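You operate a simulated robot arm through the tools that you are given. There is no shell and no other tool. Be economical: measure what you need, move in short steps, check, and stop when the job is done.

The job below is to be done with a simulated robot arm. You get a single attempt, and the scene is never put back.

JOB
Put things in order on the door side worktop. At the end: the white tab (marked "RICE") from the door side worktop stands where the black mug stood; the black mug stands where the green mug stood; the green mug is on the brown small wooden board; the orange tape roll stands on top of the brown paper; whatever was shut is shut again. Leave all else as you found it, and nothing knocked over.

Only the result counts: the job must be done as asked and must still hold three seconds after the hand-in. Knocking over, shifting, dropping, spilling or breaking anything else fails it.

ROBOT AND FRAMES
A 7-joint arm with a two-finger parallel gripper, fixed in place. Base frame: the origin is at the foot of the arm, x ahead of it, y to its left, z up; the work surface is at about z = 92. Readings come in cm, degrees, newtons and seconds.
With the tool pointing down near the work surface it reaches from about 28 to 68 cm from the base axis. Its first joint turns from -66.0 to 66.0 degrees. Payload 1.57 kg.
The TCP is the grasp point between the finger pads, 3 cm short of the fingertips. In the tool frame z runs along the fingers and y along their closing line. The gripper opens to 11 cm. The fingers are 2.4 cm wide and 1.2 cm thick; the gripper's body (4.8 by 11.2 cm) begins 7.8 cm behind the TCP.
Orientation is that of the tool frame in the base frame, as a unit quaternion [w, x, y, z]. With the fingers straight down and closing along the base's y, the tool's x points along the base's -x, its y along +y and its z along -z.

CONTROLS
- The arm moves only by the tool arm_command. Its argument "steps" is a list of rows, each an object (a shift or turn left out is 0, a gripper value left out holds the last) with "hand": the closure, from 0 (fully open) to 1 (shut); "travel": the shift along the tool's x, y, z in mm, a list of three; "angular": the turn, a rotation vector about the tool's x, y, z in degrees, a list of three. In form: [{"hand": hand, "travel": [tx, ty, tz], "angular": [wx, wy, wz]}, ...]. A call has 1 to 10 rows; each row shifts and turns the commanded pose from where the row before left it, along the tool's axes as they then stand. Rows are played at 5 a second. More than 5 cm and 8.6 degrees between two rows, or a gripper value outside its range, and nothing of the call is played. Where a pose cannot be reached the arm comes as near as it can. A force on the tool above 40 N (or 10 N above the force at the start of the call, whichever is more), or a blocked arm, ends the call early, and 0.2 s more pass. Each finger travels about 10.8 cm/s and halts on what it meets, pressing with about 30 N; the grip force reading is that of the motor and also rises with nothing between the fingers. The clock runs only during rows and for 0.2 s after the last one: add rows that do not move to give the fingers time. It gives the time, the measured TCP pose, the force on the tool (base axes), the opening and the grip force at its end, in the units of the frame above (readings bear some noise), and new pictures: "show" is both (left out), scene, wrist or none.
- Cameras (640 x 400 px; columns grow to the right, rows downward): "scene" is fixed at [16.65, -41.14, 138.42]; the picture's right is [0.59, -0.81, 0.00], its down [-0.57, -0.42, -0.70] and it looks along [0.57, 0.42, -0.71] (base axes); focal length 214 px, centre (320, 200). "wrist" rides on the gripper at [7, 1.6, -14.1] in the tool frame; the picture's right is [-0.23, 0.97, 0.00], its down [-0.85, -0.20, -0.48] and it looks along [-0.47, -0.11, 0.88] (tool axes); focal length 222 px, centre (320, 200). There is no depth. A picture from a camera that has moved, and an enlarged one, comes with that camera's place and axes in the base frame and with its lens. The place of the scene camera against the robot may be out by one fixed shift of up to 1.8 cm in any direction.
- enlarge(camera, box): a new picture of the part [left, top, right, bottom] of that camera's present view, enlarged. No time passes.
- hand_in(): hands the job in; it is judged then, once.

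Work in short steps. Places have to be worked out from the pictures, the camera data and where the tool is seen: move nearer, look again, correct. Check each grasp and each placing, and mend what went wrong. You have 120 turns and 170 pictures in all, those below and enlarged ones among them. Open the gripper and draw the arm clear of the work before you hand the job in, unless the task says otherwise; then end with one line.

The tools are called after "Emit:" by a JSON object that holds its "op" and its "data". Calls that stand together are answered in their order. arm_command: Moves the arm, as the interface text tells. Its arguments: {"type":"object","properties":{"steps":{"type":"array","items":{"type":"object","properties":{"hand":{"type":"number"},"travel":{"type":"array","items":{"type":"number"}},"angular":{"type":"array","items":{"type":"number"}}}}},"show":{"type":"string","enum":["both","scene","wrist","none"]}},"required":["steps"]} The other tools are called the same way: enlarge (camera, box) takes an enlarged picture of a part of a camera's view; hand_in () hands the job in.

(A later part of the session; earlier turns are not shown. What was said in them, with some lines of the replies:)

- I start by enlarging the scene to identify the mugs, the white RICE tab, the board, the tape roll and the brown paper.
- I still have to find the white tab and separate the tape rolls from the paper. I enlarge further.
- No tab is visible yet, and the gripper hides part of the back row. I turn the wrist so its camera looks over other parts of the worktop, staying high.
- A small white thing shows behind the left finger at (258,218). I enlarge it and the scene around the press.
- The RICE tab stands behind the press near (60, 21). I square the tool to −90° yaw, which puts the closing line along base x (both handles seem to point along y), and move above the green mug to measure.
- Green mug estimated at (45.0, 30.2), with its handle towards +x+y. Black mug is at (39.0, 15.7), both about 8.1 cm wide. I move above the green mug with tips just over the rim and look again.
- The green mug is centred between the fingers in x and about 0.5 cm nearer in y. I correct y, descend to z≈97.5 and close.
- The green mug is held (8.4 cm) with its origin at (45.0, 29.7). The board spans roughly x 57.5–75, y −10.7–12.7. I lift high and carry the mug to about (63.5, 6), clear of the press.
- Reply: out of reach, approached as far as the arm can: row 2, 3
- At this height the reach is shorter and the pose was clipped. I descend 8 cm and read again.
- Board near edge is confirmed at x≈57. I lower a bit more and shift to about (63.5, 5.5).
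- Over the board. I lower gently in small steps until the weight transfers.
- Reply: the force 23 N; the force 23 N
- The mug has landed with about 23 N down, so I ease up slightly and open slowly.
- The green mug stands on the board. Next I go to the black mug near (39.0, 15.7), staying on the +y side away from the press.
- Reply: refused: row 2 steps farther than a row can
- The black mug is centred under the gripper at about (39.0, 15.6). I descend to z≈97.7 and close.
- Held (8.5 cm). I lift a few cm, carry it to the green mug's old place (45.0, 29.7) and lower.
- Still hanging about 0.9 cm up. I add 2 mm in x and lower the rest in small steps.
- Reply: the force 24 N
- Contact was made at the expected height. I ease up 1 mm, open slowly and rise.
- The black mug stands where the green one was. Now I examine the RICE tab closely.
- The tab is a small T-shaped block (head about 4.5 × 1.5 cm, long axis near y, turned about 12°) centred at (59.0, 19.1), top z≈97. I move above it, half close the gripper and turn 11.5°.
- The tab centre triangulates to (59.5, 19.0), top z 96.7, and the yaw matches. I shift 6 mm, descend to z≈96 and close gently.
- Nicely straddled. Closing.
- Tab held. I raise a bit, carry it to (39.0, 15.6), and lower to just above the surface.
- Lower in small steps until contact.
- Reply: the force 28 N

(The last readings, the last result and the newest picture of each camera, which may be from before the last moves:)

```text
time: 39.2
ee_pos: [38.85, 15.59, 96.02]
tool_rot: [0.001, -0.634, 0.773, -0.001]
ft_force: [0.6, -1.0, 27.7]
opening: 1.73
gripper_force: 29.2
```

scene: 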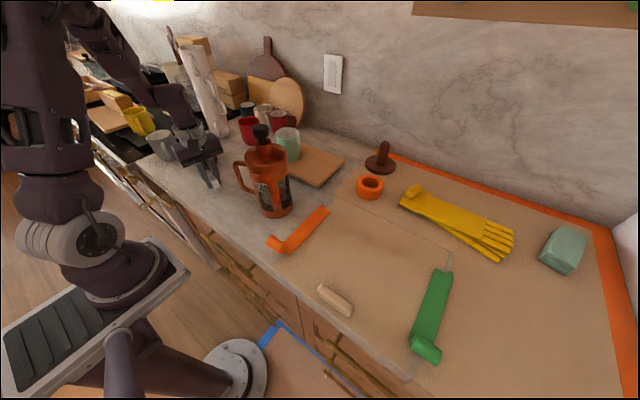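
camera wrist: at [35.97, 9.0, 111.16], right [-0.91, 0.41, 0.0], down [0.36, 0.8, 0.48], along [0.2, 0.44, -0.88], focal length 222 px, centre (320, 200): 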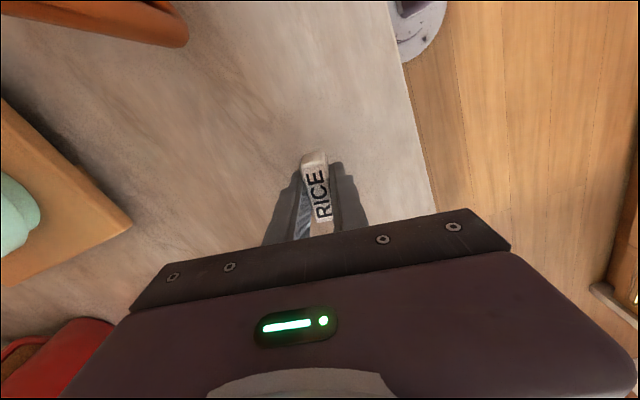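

In contact. Ease 2 mm, open partially and rise.

Emit:
{"op": "arm_command", "data": {"steps": [{"travel": [0, 0, -1.5]}, {}, {"hand": 0.8}, {"hand": 0.6}, {}, {"travel": [0, 0, -15]}, {"travel": [0, 0, -45]}, {"travel": [0, 0, -45]}, {"travel": [0, 0, -45]}, {}]}}

```text
time: 41.4
ee_pos: [38.91, 15.73, 111.2]
tool_rot: [0.0, -0.634, 0.773, 0.0]
ft_force: [0.3, 0.1, -0.1]
opening: 4.39
gripper_force: 0.1
camera wrist: at [35.92, 9.16, 125.33], right [-0.91, 0.41, 0.0], down [0.36, 0.8, 0.48], along [0.2, 0.44, -0.88], focal length 222 px, centre (320, 200)
```

scene: 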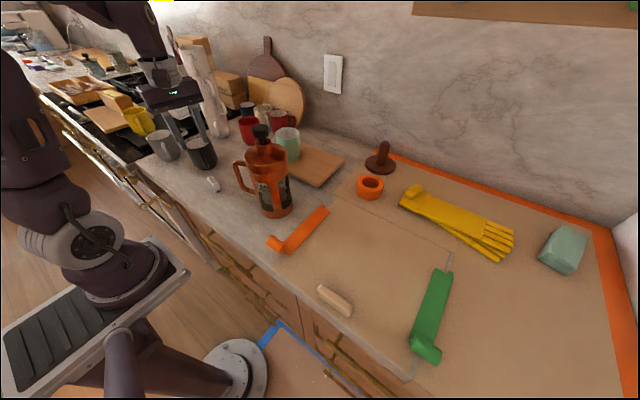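
wrist: 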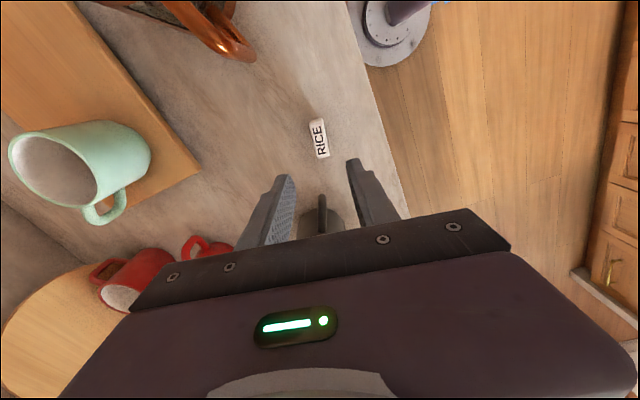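

The RICE tab stands upright at the black mug's place. Next is the tape: I rise above press height, square the yaw and cross to the right side to look.

Emit:
{"op": "arm_command", "data": {"steps": [{"travel": [0, 0, -45]}, {"travel": [0, 0, -45]}, {"travel": [0, 0, -45]}, {"travel": [0, 0, -40], "angular": [0, 0, -5.7]}, {"angular": [0, 0, -5.7]}, {"hand": 0.3}, {}], "show": "none"}}

Emit:
{"op": "arm_command", "data": {"steps": [{"travel": [45, 0, 0]}, {"travel": [45, 0, 0]}, {"travel": [45, 0, 0]}, {"travel": [45, 0, 0]}, {"travel": [45, 0, 0]}, {"travel": [45, 0, 0]}, {"travel": [45, 0, 0]}, {"travel": [45, -20, 0]}, {"travel": [45, -20, 0]}, {}], "show": "both"}}

```text
time: 43.0
ee_pos: [38.95, 15.63, 128.58]
tool_rot: [-0.001, 0.709, -0.706, 0.0]
ft_force: [-0.5, 0.0, 0.1]
opening: 7.69
gripper_force: 0.1
```

```text
time: 45.2
ee_pos: [43.08, -24.77, 128.35]
tool_rot: [0.0, 0.708, -0.706, 0.0]
ft_force: [0.4, 0.1, -0.1]
opening: 7.72
gripper_force: 0.2
camera wrist: at [41.54, -31.79, 142.6], right [-0.97, 0.22, 0.0], down [0.2, 0.86, 0.48], along [0.11, 0.47, -0.88], focal length 222 px, centre (320, 200)
```

scene: 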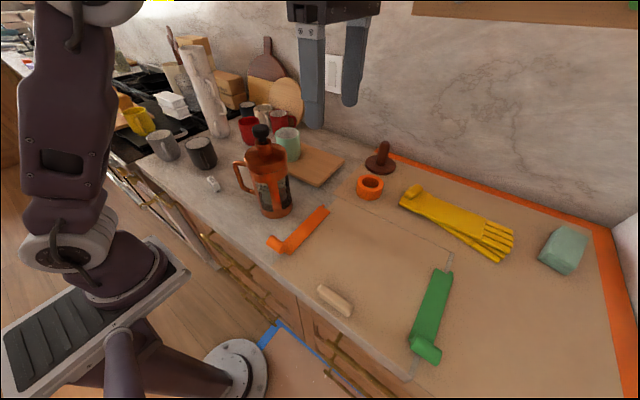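
wrist: 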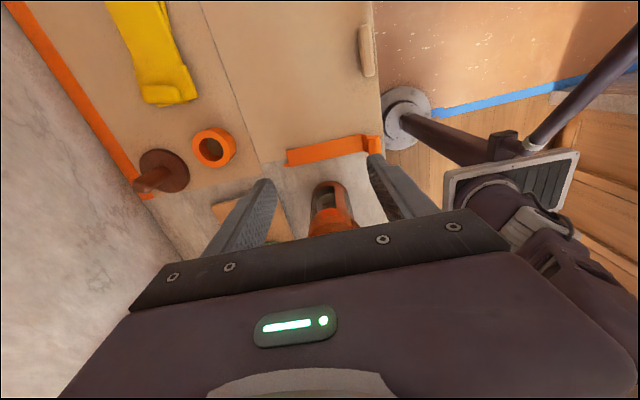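

Emit:
{"op": "enlarge", "data": {"camera": "wrist", "box": [100, 60, 300, 200]}}

Emit:
{"op": "enlarge", "data": {"camera": "wrist", "box": [180, 0, 420, 180]}}

Emit:
{"op": "enlarge", "data": {"camera": "scene", "box": [310, 170, 470, 290]}}

```text
2.86 times, centred on (200, 130) of wrist
camera zoom: at [41.54, -31.79, 142.6], right [-0.97, 0.22, 0.0], down [0.2, 0.86, 0.48], along [0.11, 0.47, -0.88], focal length 635 px, centre (663, 400)
```

zoom: 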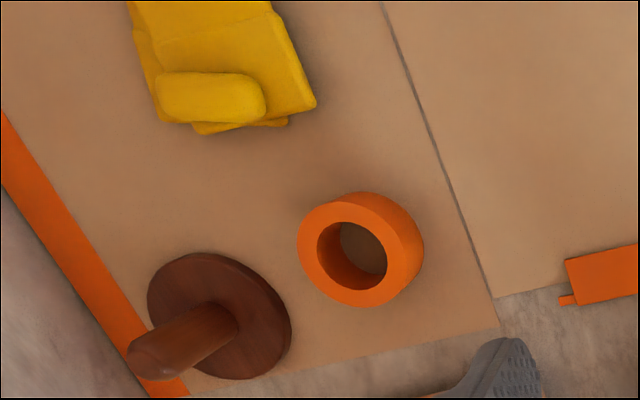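

```text
2.22 times, centred on (300, 90) of wrist
camera zoom: at [41.54, -31.79, 142.6], right [-0.97, 0.22, 0.0], down [0.2, 0.86, 0.48], along [0.11, 0.47, -0.88], focal length 494 px, centre (364, 444)
```

zoom: 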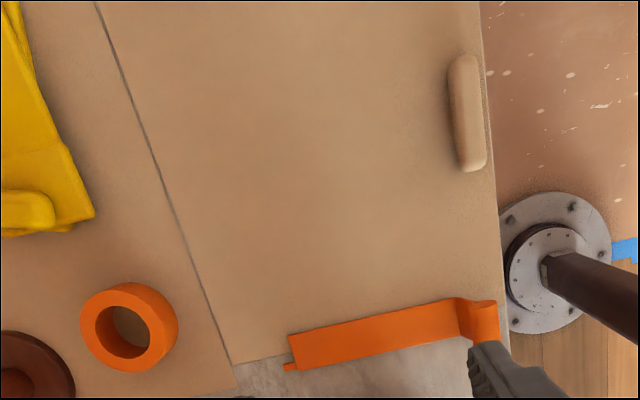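

```text
3.33 times, centred on (390, 230) of scene
camera zoom: at [16.65, -41.14, 138.42], right [0.59, -0.81, 0.0], down [-0.57, -0.42, -0.7], along [0.57, 0.42, -0.71], focal length 715 px, centre (87, 100)
```

zoom: 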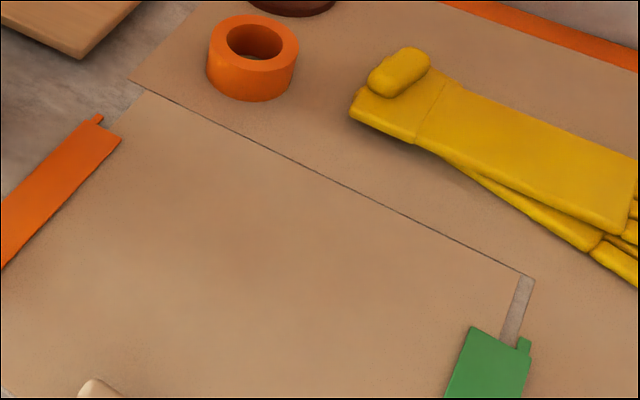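

The tape is a ring about 7.6 cm wide with a 5 cm hole, centred near (67.4, −24.3). It lies on the outer sheet. A separate inner sheet begins at the seam in front of it. I go closer to inspect the seam, sheets and ring.

Emit:
{"op": "arm_command", "data": {"steps": [{"travel": [0, -25, 40]}, {"travel": [0, -25, 40]}, {"travel": [0, -25, 40]}, {"travel": [0, -25, 40]}, {"travel": [0, -40, 0]}, {"travel": [0, -20, 20]}, {}, {}], "show": "both"}}

```text
time: 47.0
ee_pos: [59.03, -24.78, 110.58]
tool_rot: [0.0, 0.708, -0.706, 0.0]
ft_force: [-0.6, 0.2, 0.0]
opening: 7.71
gripper_force: 0.0
camera wrist: at [57.4, -31.8, 124.8], right [-0.97, 0.22, 0.0], down [0.2, 0.86, 0.48], along [0.11, 0.47, -0.88], focal length 222 px, centre (320, 200)
```

scene: 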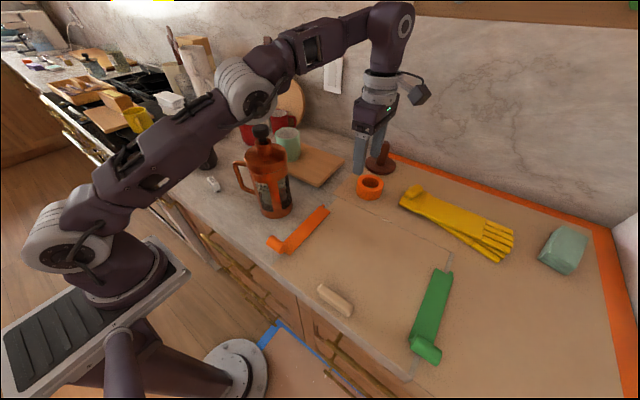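
wrist: 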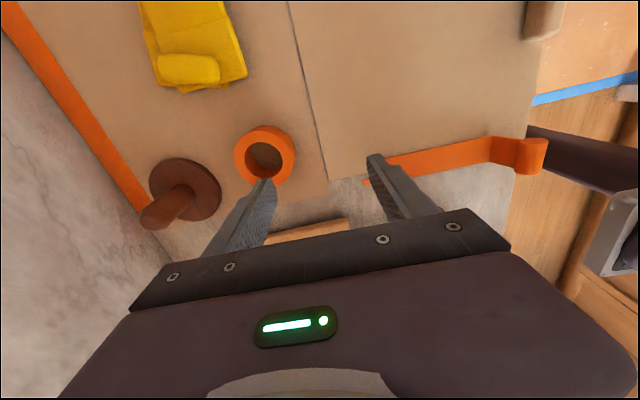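

Emit:
{"op": "enlarge", "data": {"camera": "wrist", "box": [220, 90, 400, 210]}}

Emit:
{"op": "enlarge", "data": {"camera": "scene", "box": [320, 175, 400, 225]}}

Emit:
{"op": "enlarge", "data": {"camera": "scene", "box": [390, 240, 490, 390]}}

```text
3.33 times, centred on (310, 150) of wrist
camera zoom: at [57.4, -31.8, 124.8], right [-0.97, 0.22, 0.0], down [0.2, 0.86, 0.48], along [0.11, 0.47, -0.88], focal length 740 px, centre (353, 367)
```

zoom: 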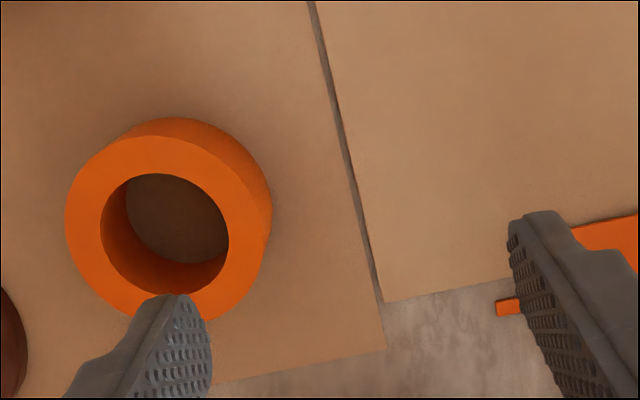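

```text
8.00 times, centred on (360, 200) of scene
camera zoom: at [16.65, -41.14, 138.42], right [0.59, -0.81, 0.0], down [-0.57, -0.42, -0.7], along [0.57, 0.42, -0.71], focal length 1716 px, centre (0, 200)
```

zoom: 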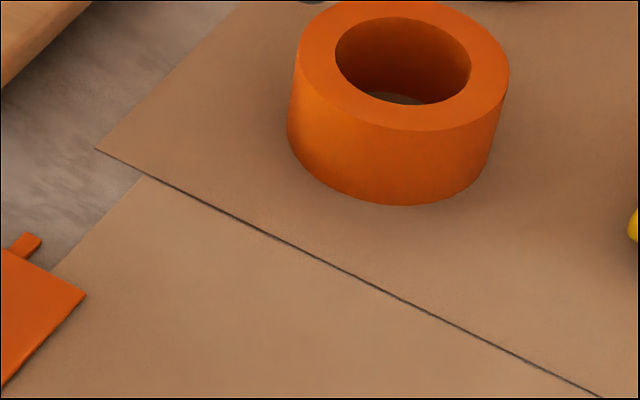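

```text
2.67 times, centred on (440, 315) of scene
camera zoom: at [16.65, -41.14, 138.42], right [0.59, -0.81, 0.0], down [-0.57, -0.42, -0.7], along [0.57, 0.42, -0.71], focal length 572 px, centre (0, -107)
```

zoom: 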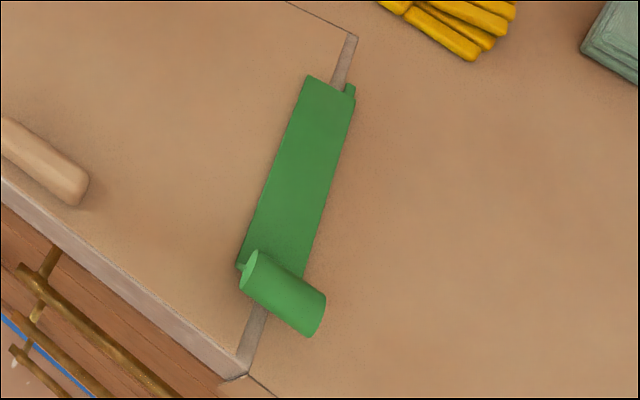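

The hole bottom looks greyer than the paper. I zoom in on it.

Emit:
{"op": "enlarge", "data": {"camera": "wrist", "box": [235, 120, 300, 185]}}

Emit:
{"op": "enlarge", "data": {"camera": "scene", "box": [352, 168, 388, 204]}}

```text
6.15 times, centred on (268, 152) of wrist
camera zoom: at [57.4, -31.8, 124.8], right [-0.97, 0.22, 0.0], down [0.2, 0.86, 0.48], along [0.11, 0.47, -0.88], focal length 1367 px, centre (643, 492)
```

zoom: 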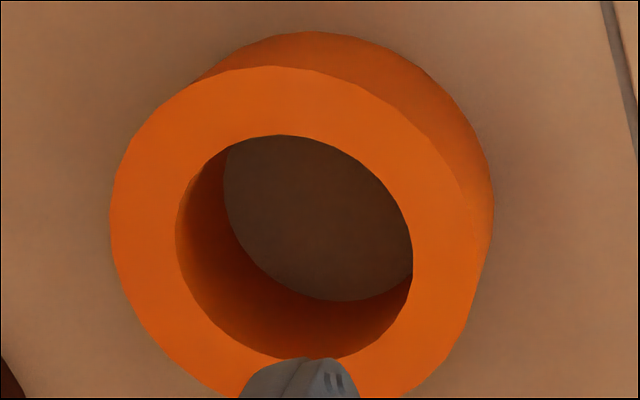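

```text
11.11 times, centred on (370, 186) of scene
camera zoom: at [16.65, -41.14, 138.42], right [0.59, -0.81, 0.0], down [-0.57, -0.42, -0.7], along [0.57, 0.42, -0.71], focal length 2383 px, centre (-236, 356)
```

zoom: 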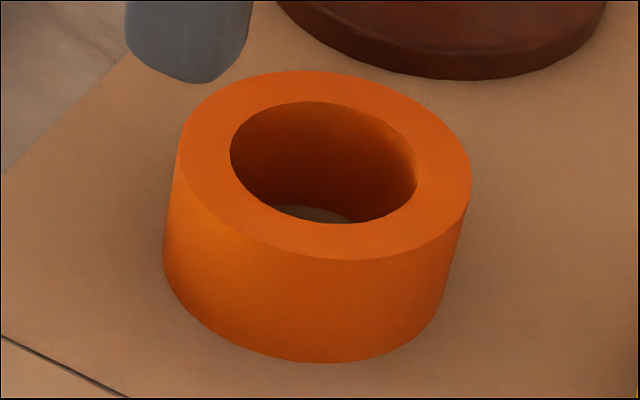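

The ring is standing on brown paper already, but the inner sheet is a separate panel. A cream bar sits centred at its front and there are tape strips on both sides. I inspect that panel before deciding what counts as the paper.

Emit:
{"op": "arm_command", "data": {"steps": [{"travel": [15, 40, -10]}, {"travel": [20, 40, -10]}, {"travel": [20, 40, 0]}, {"travel": [20, 40, 0]}, {"travel": [5, 40, 20]}, {"travel": [0, 0, 30]}, {}, {}], "show": "wrist"}}

```text
time: 48.8
ee_pos: [39.04, -32.91, 107.56]
tool_rot: [0.0, 0.708, -0.706, 0.0]
ft_force: [0.4, 0.2, 0.0]
opening: 7.71
gripper_force: 0.0
camera wrist: at [37.48, -39.88, 121.79], right [-0.97, 0.22, 0.0], down [0.2, 0.86, 0.48], along [0.11, 0.47, -0.88], focal length 222 px, centre (320, 200)
```

wrist: 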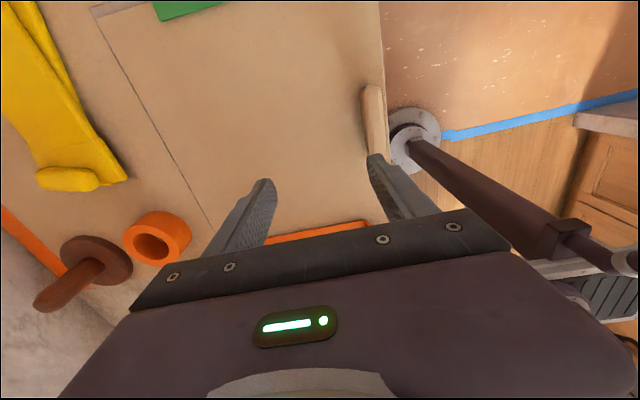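

Emit:
{"op": "enlarge", "data": {"camera": "wrist", "box": [320, 60, 420, 170]}}

Emit:
{"op": "enlarge", "data": {"camera": "wrist", "box": [80, 0, 240, 110]}}

Emit:
{"op": "enlarge", "data": {"camera": "scene", "box": [250, 220, 420, 400]}}

```text
3.64 times, centred on (370, 115) of wrist
camera zoom: at [37.48, -39.88, 121.79], right [-0.97, 0.22, 0.0], down [0.2, 0.86, 0.48], along [0.11, 0.47, -0.88], focal length 808 px, centre (138, 509)
```

zoom: 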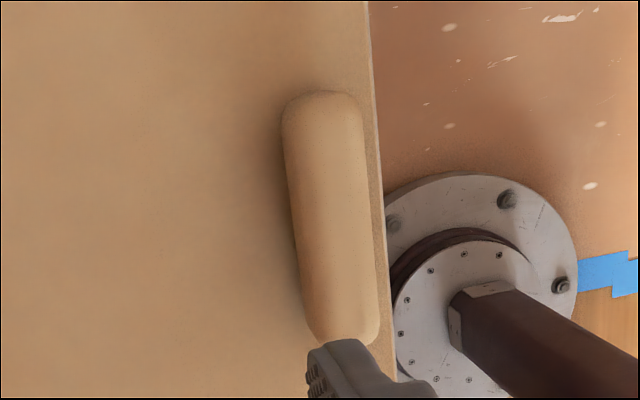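

```text
3.64 times, centred on (160, 55) of wrist
camera zoom: at [37.48, -39.88, 121.79], right [-0.97, 0.22, 0.0], down [0.2, 0.86, 0.48], along [0.11, 0.47, -0.88], focal length 808 px, centre (902, 727)
```

zoom: 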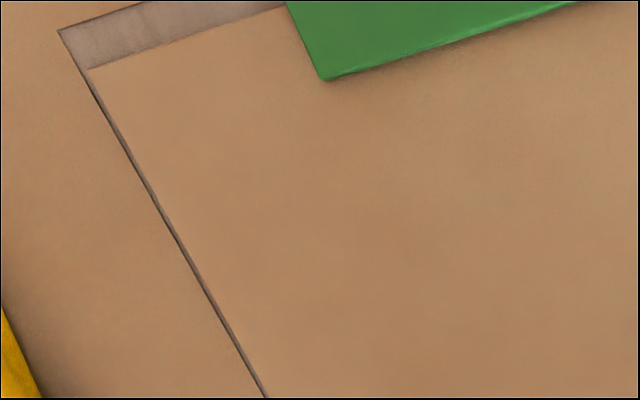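

```text
2.22 times, centred on (335, 310) of scene
camera zoom: at [16.65, -41.14, 138.42], right [0.59, -0.81, 0.0], down [-0.57, -0.42, -0.7], along [0.57, 0.42, -0.71], focal length 477 px, centre (287, -44)
```

zoom: 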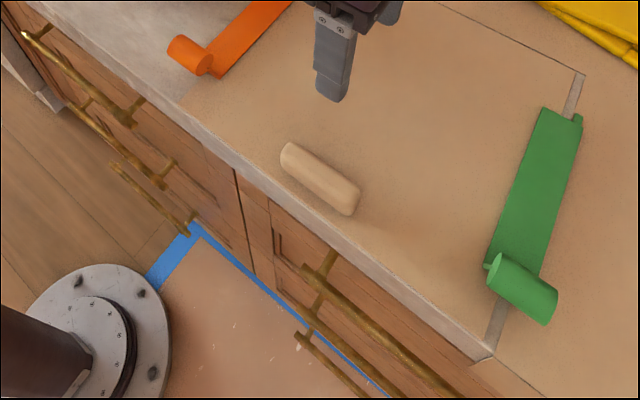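

Emit:
{"op": "enlarge", "data": {"camera": "scene", "box": [390, 330, 460, 400]}}

Emit:
{"op": "enlarge", "data": {"camera": "scene", "box": [240, 210, 310, 280]}}

```text
5.71 times, centred on (425, 365) of scene
camera zoom: at [16.65, -41.14, 138.42], right [0.59, -0.81, 0.0], down [-0.57, -0.42, -0.7], along [0.57, 0.42, -0.71], focal length 1226 px, centre (-280, -743)
```

zoom: 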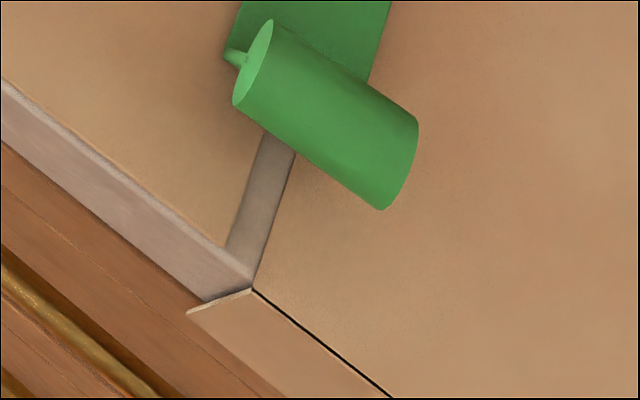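

```text
5.71 times, centred on (275, 245) of scene
camera zoom: at [16.65, -41.14, 138.42], right [0.59, -0.81, 0.0], down [-0.57, -0.42, -0.7], along [0.57, 0.42, -0.71], focal length 1226 px, centre (577, -57)
```

zoom: 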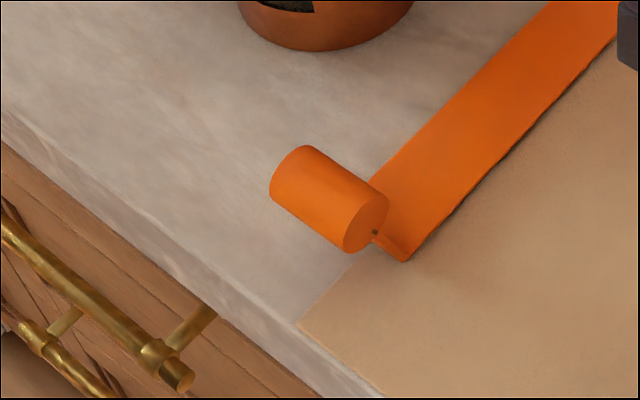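

My reading is that the inner sheet is a separate plain brown paper sheet lying on the marble, while the roll currently sits outside it. So I'll put the roll well inside that sheet, which is brown paper either way. I approach the ring with the closing line turned radially (20°) to grip its near wall.

Emit:
{"op": "arm_command", "data": {"steps": [{"hand": 0.68, "travel": [-20, -40, 0]}, {"travel": [-20, -40, 0]}, {"travel": [-20, -40, 0]}, {"travel": [-19, -40, 0]}, {"travel": [0, -40, 0]}, {"angular": [0, 0, 6.7]}, {"angular": [0, 0, 6.7]}, {"angular": [0, 0, 6.6]}, {}, {}], "show": "both"}}

```text
time: 51.0
ee_pos: [58.99, -24.92, 107.53]
tool_rot: [0.0, -0.575, 0.818, 0.0]
ft_force: [0.6, 0.0, 0.0]
opening: 3.54
gripper_force: 0.1
camera wrist: at [55.16, -30.9, 121.73], right [-0.84, 0.54, 0.0], down [0.48, 0.74, 0.48], along [0.26, 0.4, -0.88], focal length 222 px, centre (320, 200)
```

scene: 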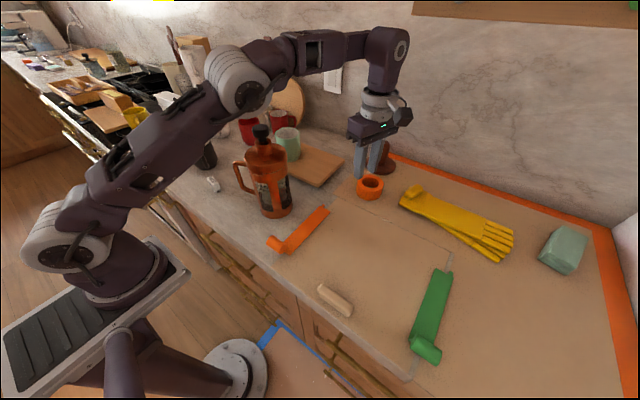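
wrist: 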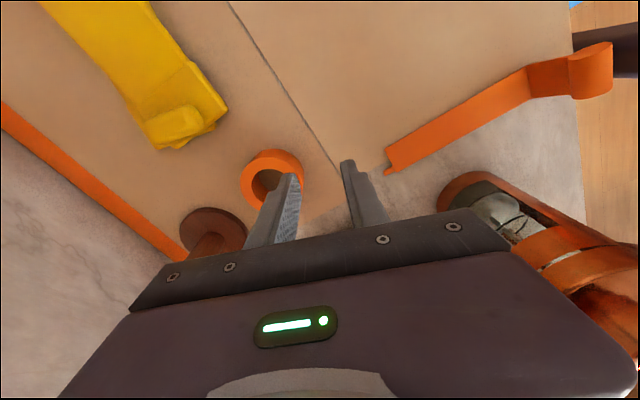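

I lower to z≈101 (tips above the ring) and move to over the near wall.

Emit:
{"op": "arm_command", "data": {"steps": [{"travel": [0, 0, 35]}, {"travel": [0, 0, 25]}, {"travel": [-16, -18, 0]}, {"travel": [-16, -18, 0]}, {}, {}], "show": "both"}}

```text
time: 52.4
ee_pos: [63.46, -22.92, 101.64]
tool_rot: [0.001, -0.582, 0.813, -0.003]
ft_force: [-0.1, -0.3, -0.2]
opening: 3.54
gripper_force: 0.1
camera wrist: at [59.71, -29.01, 115.85], right [-0.85, 0.53, -0.01], down [0.46, 0.75, 0.48], along [0.26, 0.4, -0.88], focal length 222 px, centre (320, 200)
```

scene: 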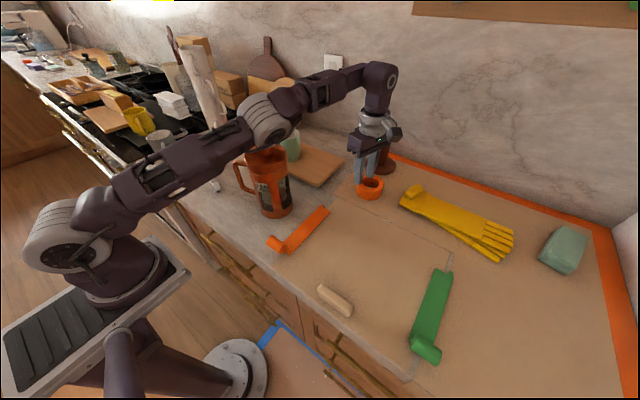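
wrist: 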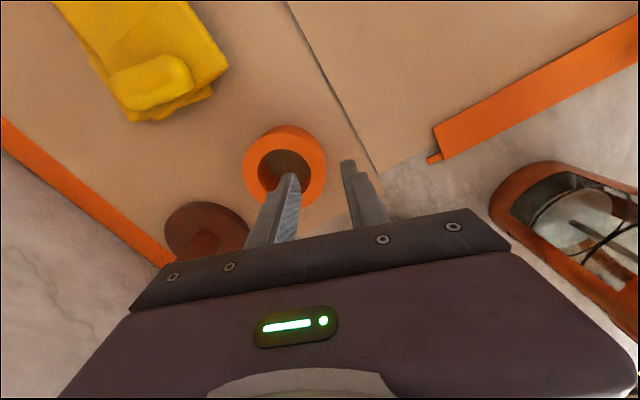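

Emit:
{"op": "enlarge", "data": {"camera": "wrist", "box": [220, 100, 400, 240]}}

Emit:
{"op": "enlarge", "data": {"camera": "scene", "box": [330, 140, 410, 210]}}

Emit:
{"op": "enlarge", "data": {"camera": "scene", "box": [210, 60, 350, 220]}}

```text
2.86 times, centred on (310, 170) of wrist
camera zoom: at [59.71, -29.01, 115.85], right [-0.85, 0.53, -0.01], down [0.46, 0.75, 0.48], along [0.26, 0.4, -0.88], focal length 635 px, centre (349, 286)
```

zoom: 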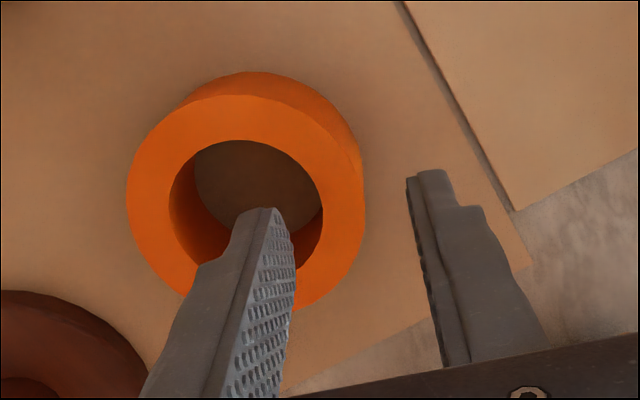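

```text
5.71 times, centred on (370, 175) of scene
camera zoom: at [16.65, -41.14, 138.42], right [0.59, -0.81, 0.0], down [-0.57, -0.42, -0.7], along [0.57, 0.42, -0.71], focal length 1226 px, centre (34, 343)
```

zoom: 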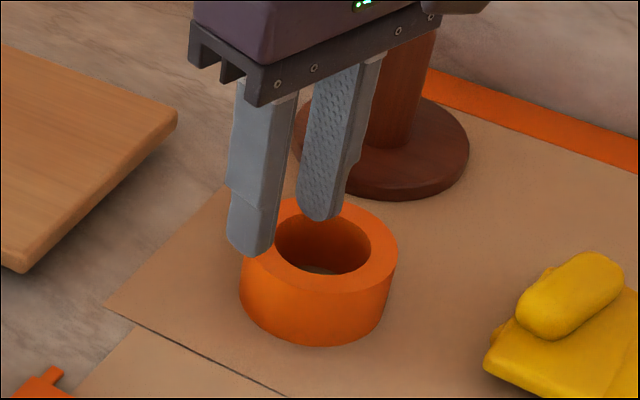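

```text
2.50 times, centred on (280, 140) of scene
camera zoom: at [16.65, -41.14, 138.42], right [0.59, -0.81, 0.0], down [-0.57, -0.42, -0.7], along [0.57, 0.42, -0.71], focal length 536 px, centre (420, 350)
```

zoom: 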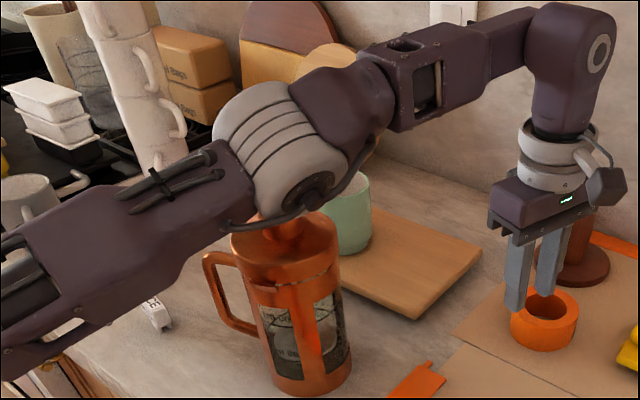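

At this reach the elbow comes close above the press. It's safer to grip the whole ring across its outside with the tool tilted outward, which keeps the wrist and elbow back. I retreat up and inward, then yaw 90°.

Emit:
{"op": "arm_command", "data": {"steps": [{"travel": [0, 10, -30]}, {"travel": [0, 40, -15]}, {"travel": [0, 45, 0]}, {"travel": [0, 45, 0]}, {"angular": [0, 0, 8.5]}, {"angular": [0, 0, 8.5]}, {"angular": [0, 0, 8.5]}, {"angular": [0, 0, 8.5]}, {"angular": [0, 0, 8.5]}, {"angular": [0, 0, 8.5]}], "show": "none"}}

Emit:
{"op": "arm_command", "data": {"steps": [{"hand": 0.1, "angular": [0, 0, 8.5]}, {"angular": [0, 0, 8.5]}, {"angular": [0, 0, 8.5]}, {"angular": [0, 0, 8.5]}, {"angular": [0, 0, 5]}, {"angular": [0, -8.4, 0]}, {"angular": [0, -8.3, 0]}, {"angular": [0, -8.3, 0]}, {}], "show": "both"}}

```text
time: 54.6
ee_pos: [50.29, -18.31, 106.08]
tool_rot: [0.0, -0.166, 0.986, 0.0]
ft_force: [0.2, -0.5, 0.4]
opening: 3.53
gripper_force: 0.1
```

```text
time: 56.6
ee_pos: [50.33, -18.49, 106.06]
tool_rot: [0.215, 0.168, 0.961, -0.038]
ft_force: [-0.2, 0.5, -0.1]
opening: 9.9
gripper_force: 0.1
camera wrist: at [39.32, -12.68, 115.95], right [0.52, 0.85, 0.1], down [0.47, -0.38, 0.8], along [0.71, -0.37, -0.6], focal length 222 px, centre (320, 200)
```

scene: 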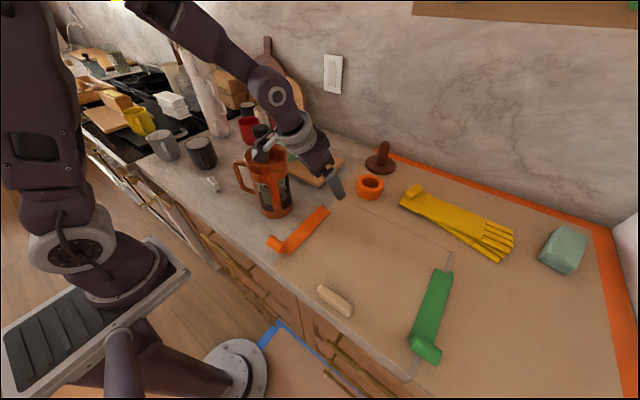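
wrist: 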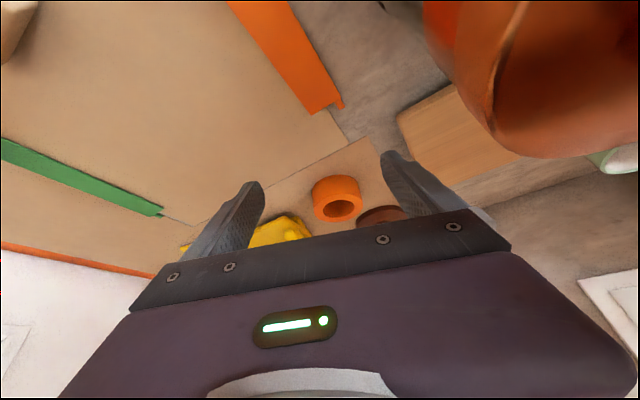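

The hand is near the press, so I first shift sideways away from it (−y), then outward.

Emit:
{"op": "arm_command", "data": {"steps": [{"travel": [0, -40, 0]}, {"travel": [0, -40, 0]}, {"travel": [-36, 0, 17]}, {"travel": [-36, 0, 17]}, {"travel": [-36, 0, 17]}, {}], "show": "both"}}

```text
time: 58.0
ee_pos: [58.82, -30.09, 105.95]
tool_rot: [0.213, 0.167, 0.962, -0.037]
ft_force: [-0.3, -0.2, 0.0]
opening: 9.88
gripper_force: 0.2
camera wrist: at [47.87, -24.31, 115.96], right [0.52, 0.85, 0.1], down [0.47, -0.38, 0.8], along [0.71, -0.37, -0.6], focal length 222 px, centre (320, 200)
```

scene: 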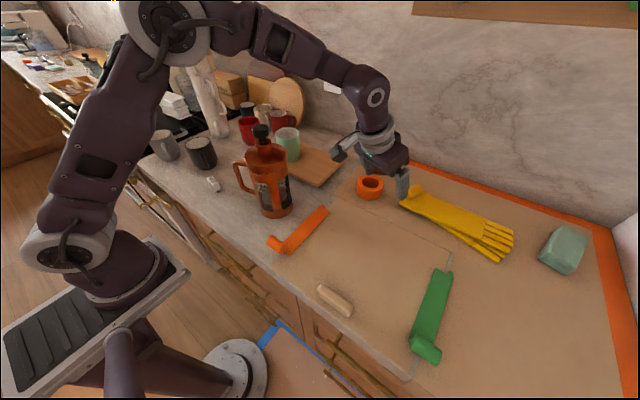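
wrist: 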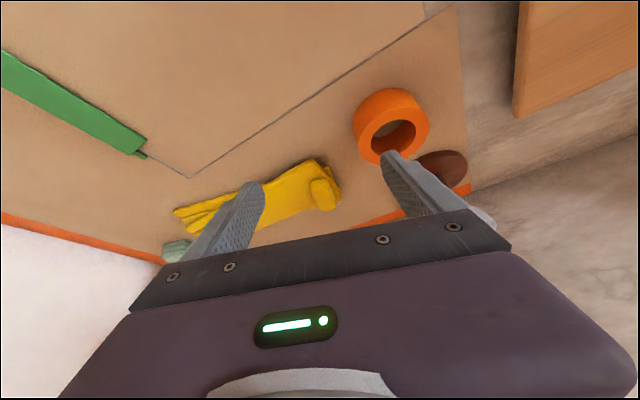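

The elbow is now high and safe. I move over to a pre-grasp point about 7 cm back along the tilted tool axis from the ring.

Emit:
{"op": "arm_command", "data": {"steps": [{"travel": [-2, 42, 0]}, {"travel": [-2, 41, 0]}, {"travel": [0, 0, 20]}, {}, {}], "show": "both"}}

```text
time: 59.2
ee_pos: [62.89, -22.65, 104.36]
tool_rot: [0.213, 0.168, 0.962, -0.037]
ft_force: [0.5, 0.0, 0.3]
opening: 9.93
gripper_force: 0.1
camera wrist: at [51.82, -16.92, 114.25], right [0.52, 0.85, 0.1], down [0.47, -0.38, 0.8], along [0.71, -0.37, -0.6], focal length 222 px, centre (320, 200)
```

scene: 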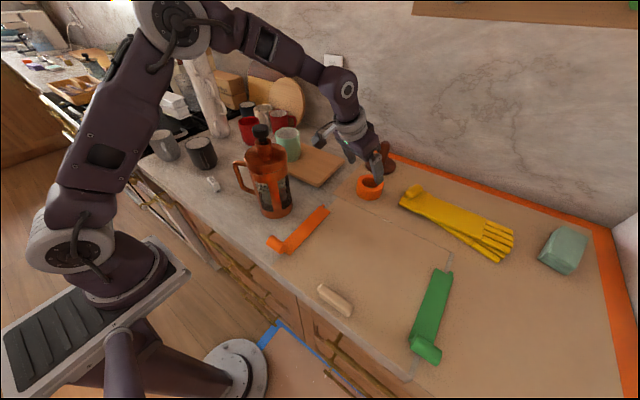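
wrist: 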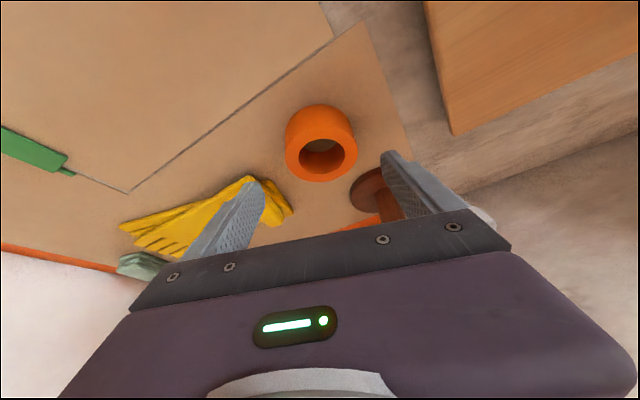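

Emit:
{"op": "enlarge", "data": {"camera": "wrist", "box": [240, 80, 400, 200]}}

Emit:
{"op": "enlarge", "data": {"camera": "scene", "box": [310, 120, 430, 220]}}

```text
3.33 times, centred on (320, 140) of wrist
camera zoom: at [51.82, -16.92, 114.25], right [0.52, 0.85, 0.1], down [0.47, -0.38, 0.8], along [0.71, -0.37, -0.6], focal length 740 px, centre (320, 400)
```

zoom: 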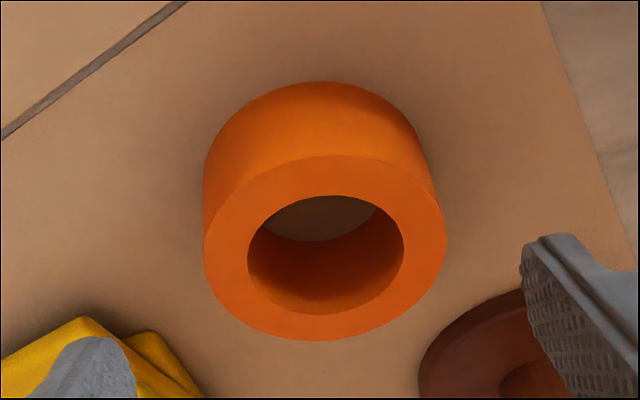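

```text
4.00 times, centred on (370, 170) of scene
camera zoom: at [16.65, -41.14, 138.42], right [0.59, -0.81, 0.0], down [-0.57, -0.42, -0.7], along [0.57, 0.42, -0.71], focal length 858 px, centre (120, 320)
```

zoom: 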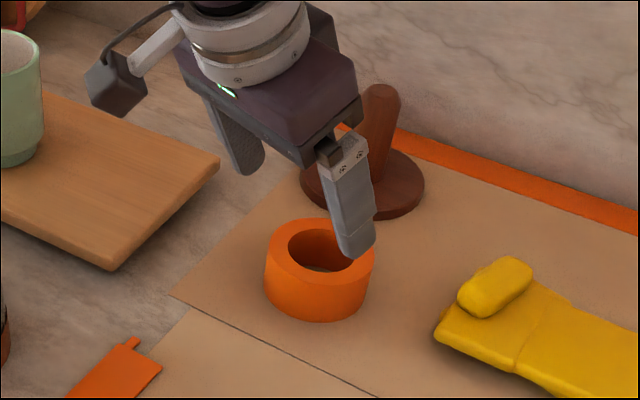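

The ring centre computes to (66.1, −23.6), top z≈96.7. Both sides are clear of the glove and the stand. I advance along the tool axis to the grasp.

Emit:
{"op": "arm_command", "data": {"steps": [{"travel": [2, 2.4, 30]}, {"travel": [2, 0, 30]}, {"travel": [0, 0, 15]}, {}, {}], "show": "both"}}

```text
time: 60.4
ee_pos: [65.63, -23.28, 97.32]
tool_rot: [0.213, 0.169, 0.962, -0.037]
ft_force: [-0.9, -0.2, 0.5]
opening: 9.9
gripper_force: 0.0
camera wrist: at [54.57, -17.64, 107.22], right [0.52, 0.85, 0.1], down [0.47, -0.38, 0.8], along [0.71, -0.37, -0.6], focal length 222 px, centre (320, 200)
```

scene: 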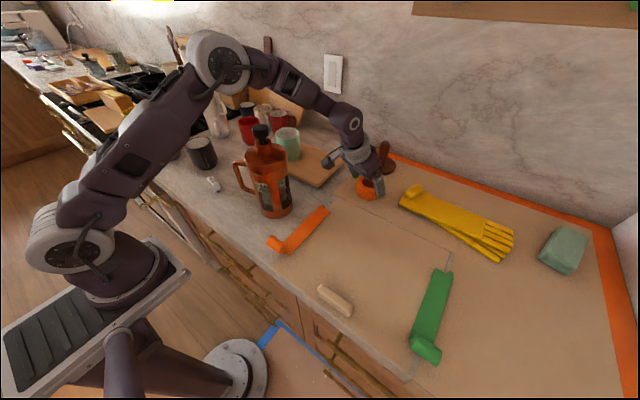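
wrist: 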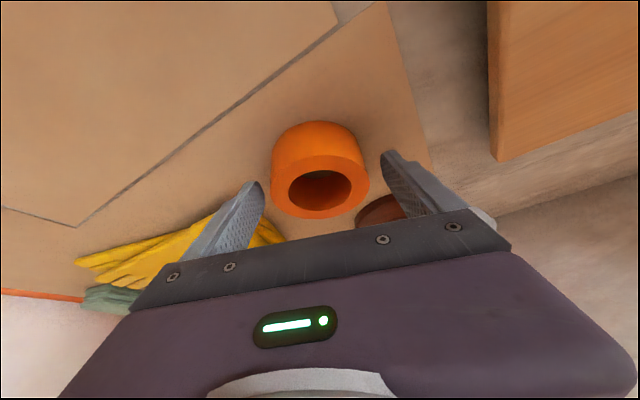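

Emit:
{"op": "arm_command", "data": {"steps": [{"travel": [1, 0, 10]}, {}, {"hand": 0.25}, {"hand": 0.4}, {"hand": 0.6}, {"hand": 1}, {}, {}], "show": "both"}}

```text
time: 62.2
ee_pos: [65.87, -23.39, 96.41]
tool_rot: [0.214, 0.168, 0.962, -0.037]
ft_force: [0.2, -0.4, 1.2]
opening: 7.78
gripper_force: 29.6
camera wrist: at [54.85, -17.75, 106.3], right [0.52, 0.85, 0.1], down [0.47, -0.38, 0.8], along [0.71, -0.37, -0.6], focal length 222 px, centre (320, 200)
```

scene: 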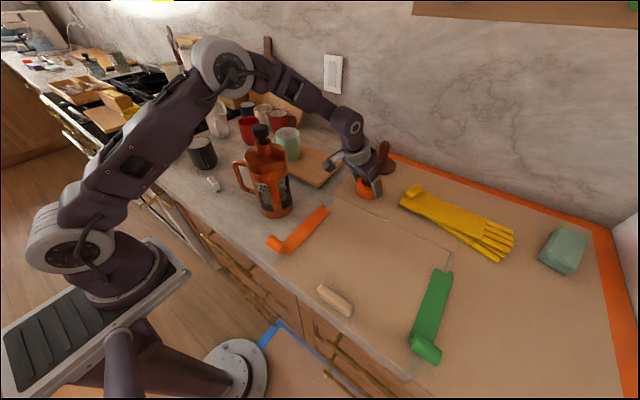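
wrist: 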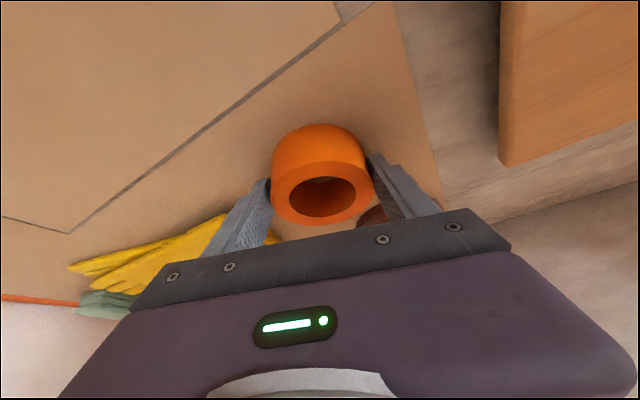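

The tape roll is held (7.8 cm). I lift straight up 5 cm and carry it over the inner paper sheet to about (48, −31).

Emit:
{"op": "arm_command", "data": {"steps": [{"travel": [-8.5, 0, -18]}, {"travel": [-13, 0, -27]}, {"travel": [25.8, -26.4, -12.2]}, {"travel": [25.8, -26.4, -12.2]}, {"travel": [25.8, -26.4, -12.2]}, {"travel": [25.8, -26.4, -12.2]}, {"travel": [25.8, -26.4, -12.2]}, {}, {}], "show": "both"}}

```text
time: 64.2
ee_pos: [48.01, -30.94, 101.41]
tool_rot: [0.213, 0.168, 0.962, -0.037]
ft_force: [-0.6, -0.9, -1.3]
opening: 7.77
gripper_force: 30.1
camera wrist: at [37.0, -25.23, 111.38], right [0.52, 0.85, 0.1], down [0.47, -0.38, 0.8], along [0.71, -0.37, -0.6], focal length 222 px, centre (320, 200)
```

scene: 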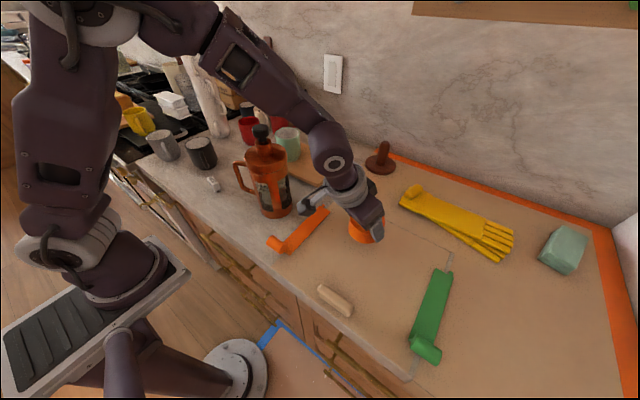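
wrist: 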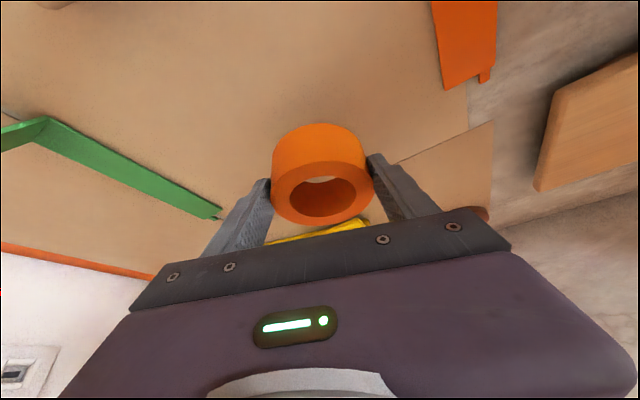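

The ring hangs level. I lower straight down, slowly near the end.

Emit:
{"op": "arm_command", "data": {"steps": [{"travel": [9, 0, 19]}, {"travel": [8.5, 0, 18]}, {"travel": [1.7, 0, 3.6]}, {}], "show": "none"}}

Emit:
{"op": "arm_command", "data": {"steps": [{"travel": [0.8, 0, 1.8]}, {}], "show": "none"}}

Emit:
{"op": "arm_command", "data": {"steps": [{"travel": [0.6, 0, 1.3]}, {}], "show": "none"}}

```text
time: 65.2
ee_pos: [48.04, -30.86, 96.97]
tool_rot: [0.212, 0.169, 0.962, -0.037]
ft_force: [0.6, -0.1, -0.4]
opening: 7.75
gripper_force: 29.8
```

```text
time: 65.8
ee_pos: [47.95, -30.91, 96.95]
tool_rot: [0.214, 0.168, 0.962, -0.037]
ft_force: [-0.2, 0.4, -0.7]
opening: 7.74
gripper_force: 29.8
```

```text
time: 66.4
ee_pos: [47.95, -30.93, 96.75]
tool_rot: [0.213, 0.168, 0.962, -0.037]
ft_force: [-0.2, -0.5, 0.1]
opening: 7.76
gripper_force: 29.7
```

Emit:
{"op": "arm_command", "data": {"steps": [{"travel": [0.6, 0, 1.3]}, {}], "show": "none"}}

Emit:
{"op": "arm_command", "data": {"steps": [{"travel": [0.6, 0, 1.3]}, {}], "show": "wrist"}}

```text
time: 67.0
ee_pos: [47.98, -30.92, 96.73]
tool_rot: [0.215, 0.169, 0.961, -0.038]
ft_force: [-5.2, 3.9, 23.4]
opening: 7.75
gripper_force: 29.8
```

```text
time: 67.6
ee_pos: [48.04, -31.03, 96.48]
tool_rot: [0.216, 0.169, 0.961, -0.038]
ft_force: [0.5, 0.6, 29.8]
opening: 7.77
gripper_force: 29.4
camera wrist: at [37.03, -25.28, 106.35], right [0.52, 0.85, 0.1], down [0.47, -0.38, 0.8], along [0.71, -0.37, -0.59], focal length 222 px, centre (320, 200)
```

wrist: 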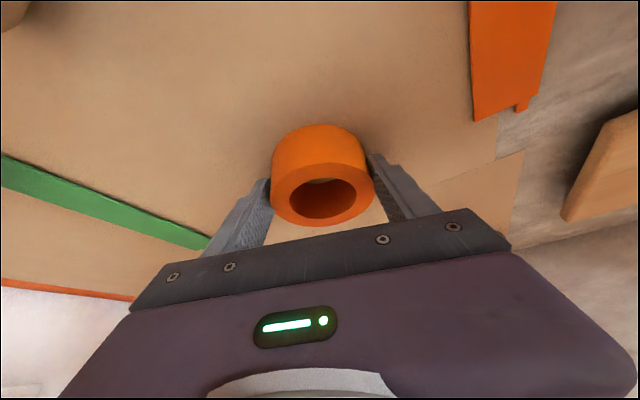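

Contact made. I ease up 2 mm, open slowly and back out along the tool axis.

Emit:
{"op": "arm_command", "data": {"steps": [{"travel": [-0.9, 0, -1.9]}, {}, {"hand": 0.25}, {"hand": 0.15}, {"hand": 0.05}, {}, {"travel": [0, 0, -20]}, {"travel": [0, 0, -40]}, {"travel": [0, 0, -40]}, {}], "show": "both"}}

```text
time: 69.8
ee_pos: [44.02, -29.58, 105.64]
tool_rot: [0.213, 0.168, 0.962, -0.038]
ft_force: [-0.3, 0.2, -0.6]
opening: 10.46
gripper_force: 0.0
camera wrist: at [33.0, -23.84, 115.56], right [0.52, 0.85, 0.1], down [0.47, -0.38, 0.8], along [0.71, -0.37, -0.6], focal length 222 px, centre (320, 200)
```

scene: 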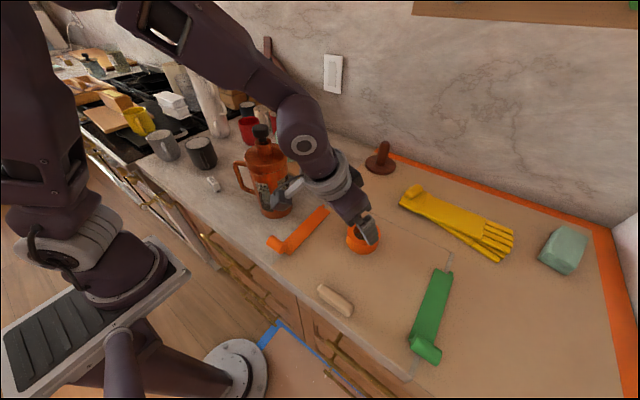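
wrist: 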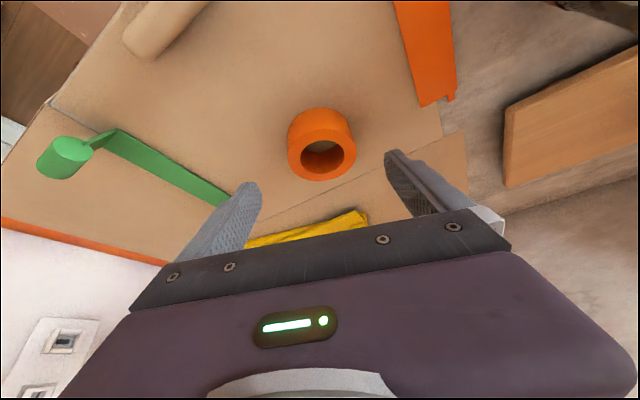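

The roll stands on the inner sheet. I raise the arm clear and make a final check.

Emit:
{"op": "arm_command", "data": {"steps": [{"travel": [-17, 0, -36]}, {"travel": [-17, 0, -36]}, {"travel": [-17, 0, -36]}, {"travel": [-17, 0, -36]}, {"travel": [-17, 0, -36]}, {"angular": [0, 8.3, 0]}, {"angular": [0, 8.3, 0]}, {"angular": [0, 8.3, 0]}, {"hand": 0}, {}], "show": "both"}}

Emit:
{"op": "enlarge", "data": {"camera": "scene", "box": [140, 90, 350, 260]}}

Emit:
{"op": "enlarge", "data": {"camera": "scene", "box": [250, 150, 470, 380]}}

```text
time: 72.0
ee_pos: [44.15, -29.56, 125.5]
tool_rot: [0.0, 0.171, 0.985, 0.0]
ft_force: [0.0, 0.4, -0.1]
opening: 11.0
gripper_force: 0.1
camera wrist: at [38.1, -25.64, 139.71], right [0.54, 0.84, 0.0], down [0.74, -0.48, 0.48], along [0.4, -0.26, -0.88], focal length 222 px, centre (320, 200)
```

scene: 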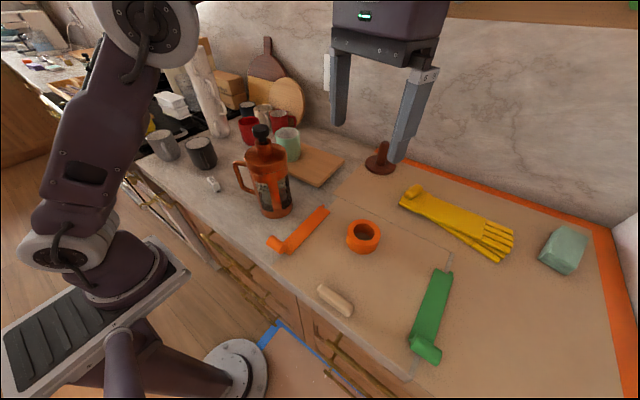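
wrist: 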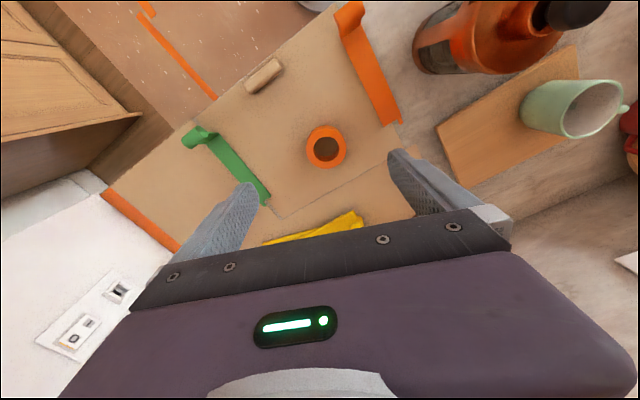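

```text
2.35 times, centred on (245, 175) of scene
camera zoom: at [16.65, -41.14, 138.42], right [0.59, -0.81, 0.0], down [-0.57, -0.42, -0.7], along [0.57, 0.42, -0.71], focal length 505 px, centre (496, 259)
```

zoom: 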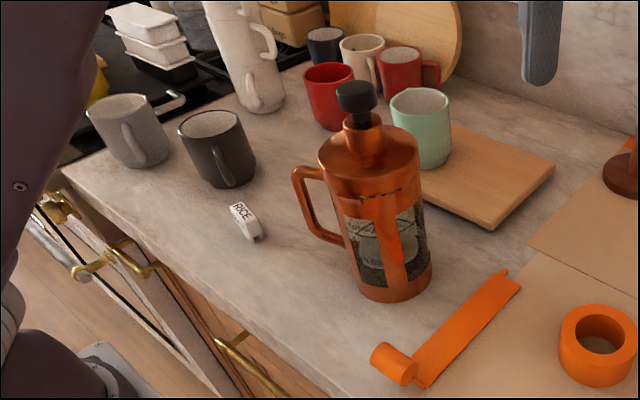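

```text
1.74 times, centred on (360, 265) of scene
camera zoom: at [16.65, -41.14, 138.42], right [0.59, -0.81, 0.0], down [-0.57, -0.42, -0.7], along [0.57, 0.42, -0.71], focal length 373 px, centre (250, 87)
```

zoom: 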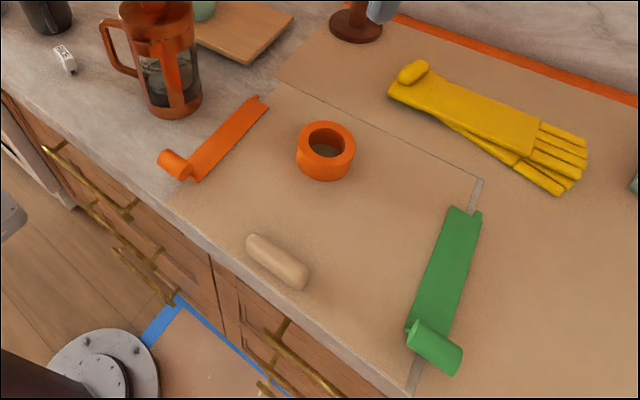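

Everything stands as asked: the RICE tab at the black mug's place, the black mug at the green mug's place, the green mug on the board and the tape roll on the brown paper. Nothing else has moved, nothing was opened, and the arm is clear.

Emit:
{"op": "hand_in", "data": {}}

```text
The job is handed in.
```

I've handed the job in: the RICE tab, both mugs and the tape roll are in their new places. The one judgement call was the brown paper: the tape roll already stood on the outer brown sheet, so I moved it onto the separate inner sheet.
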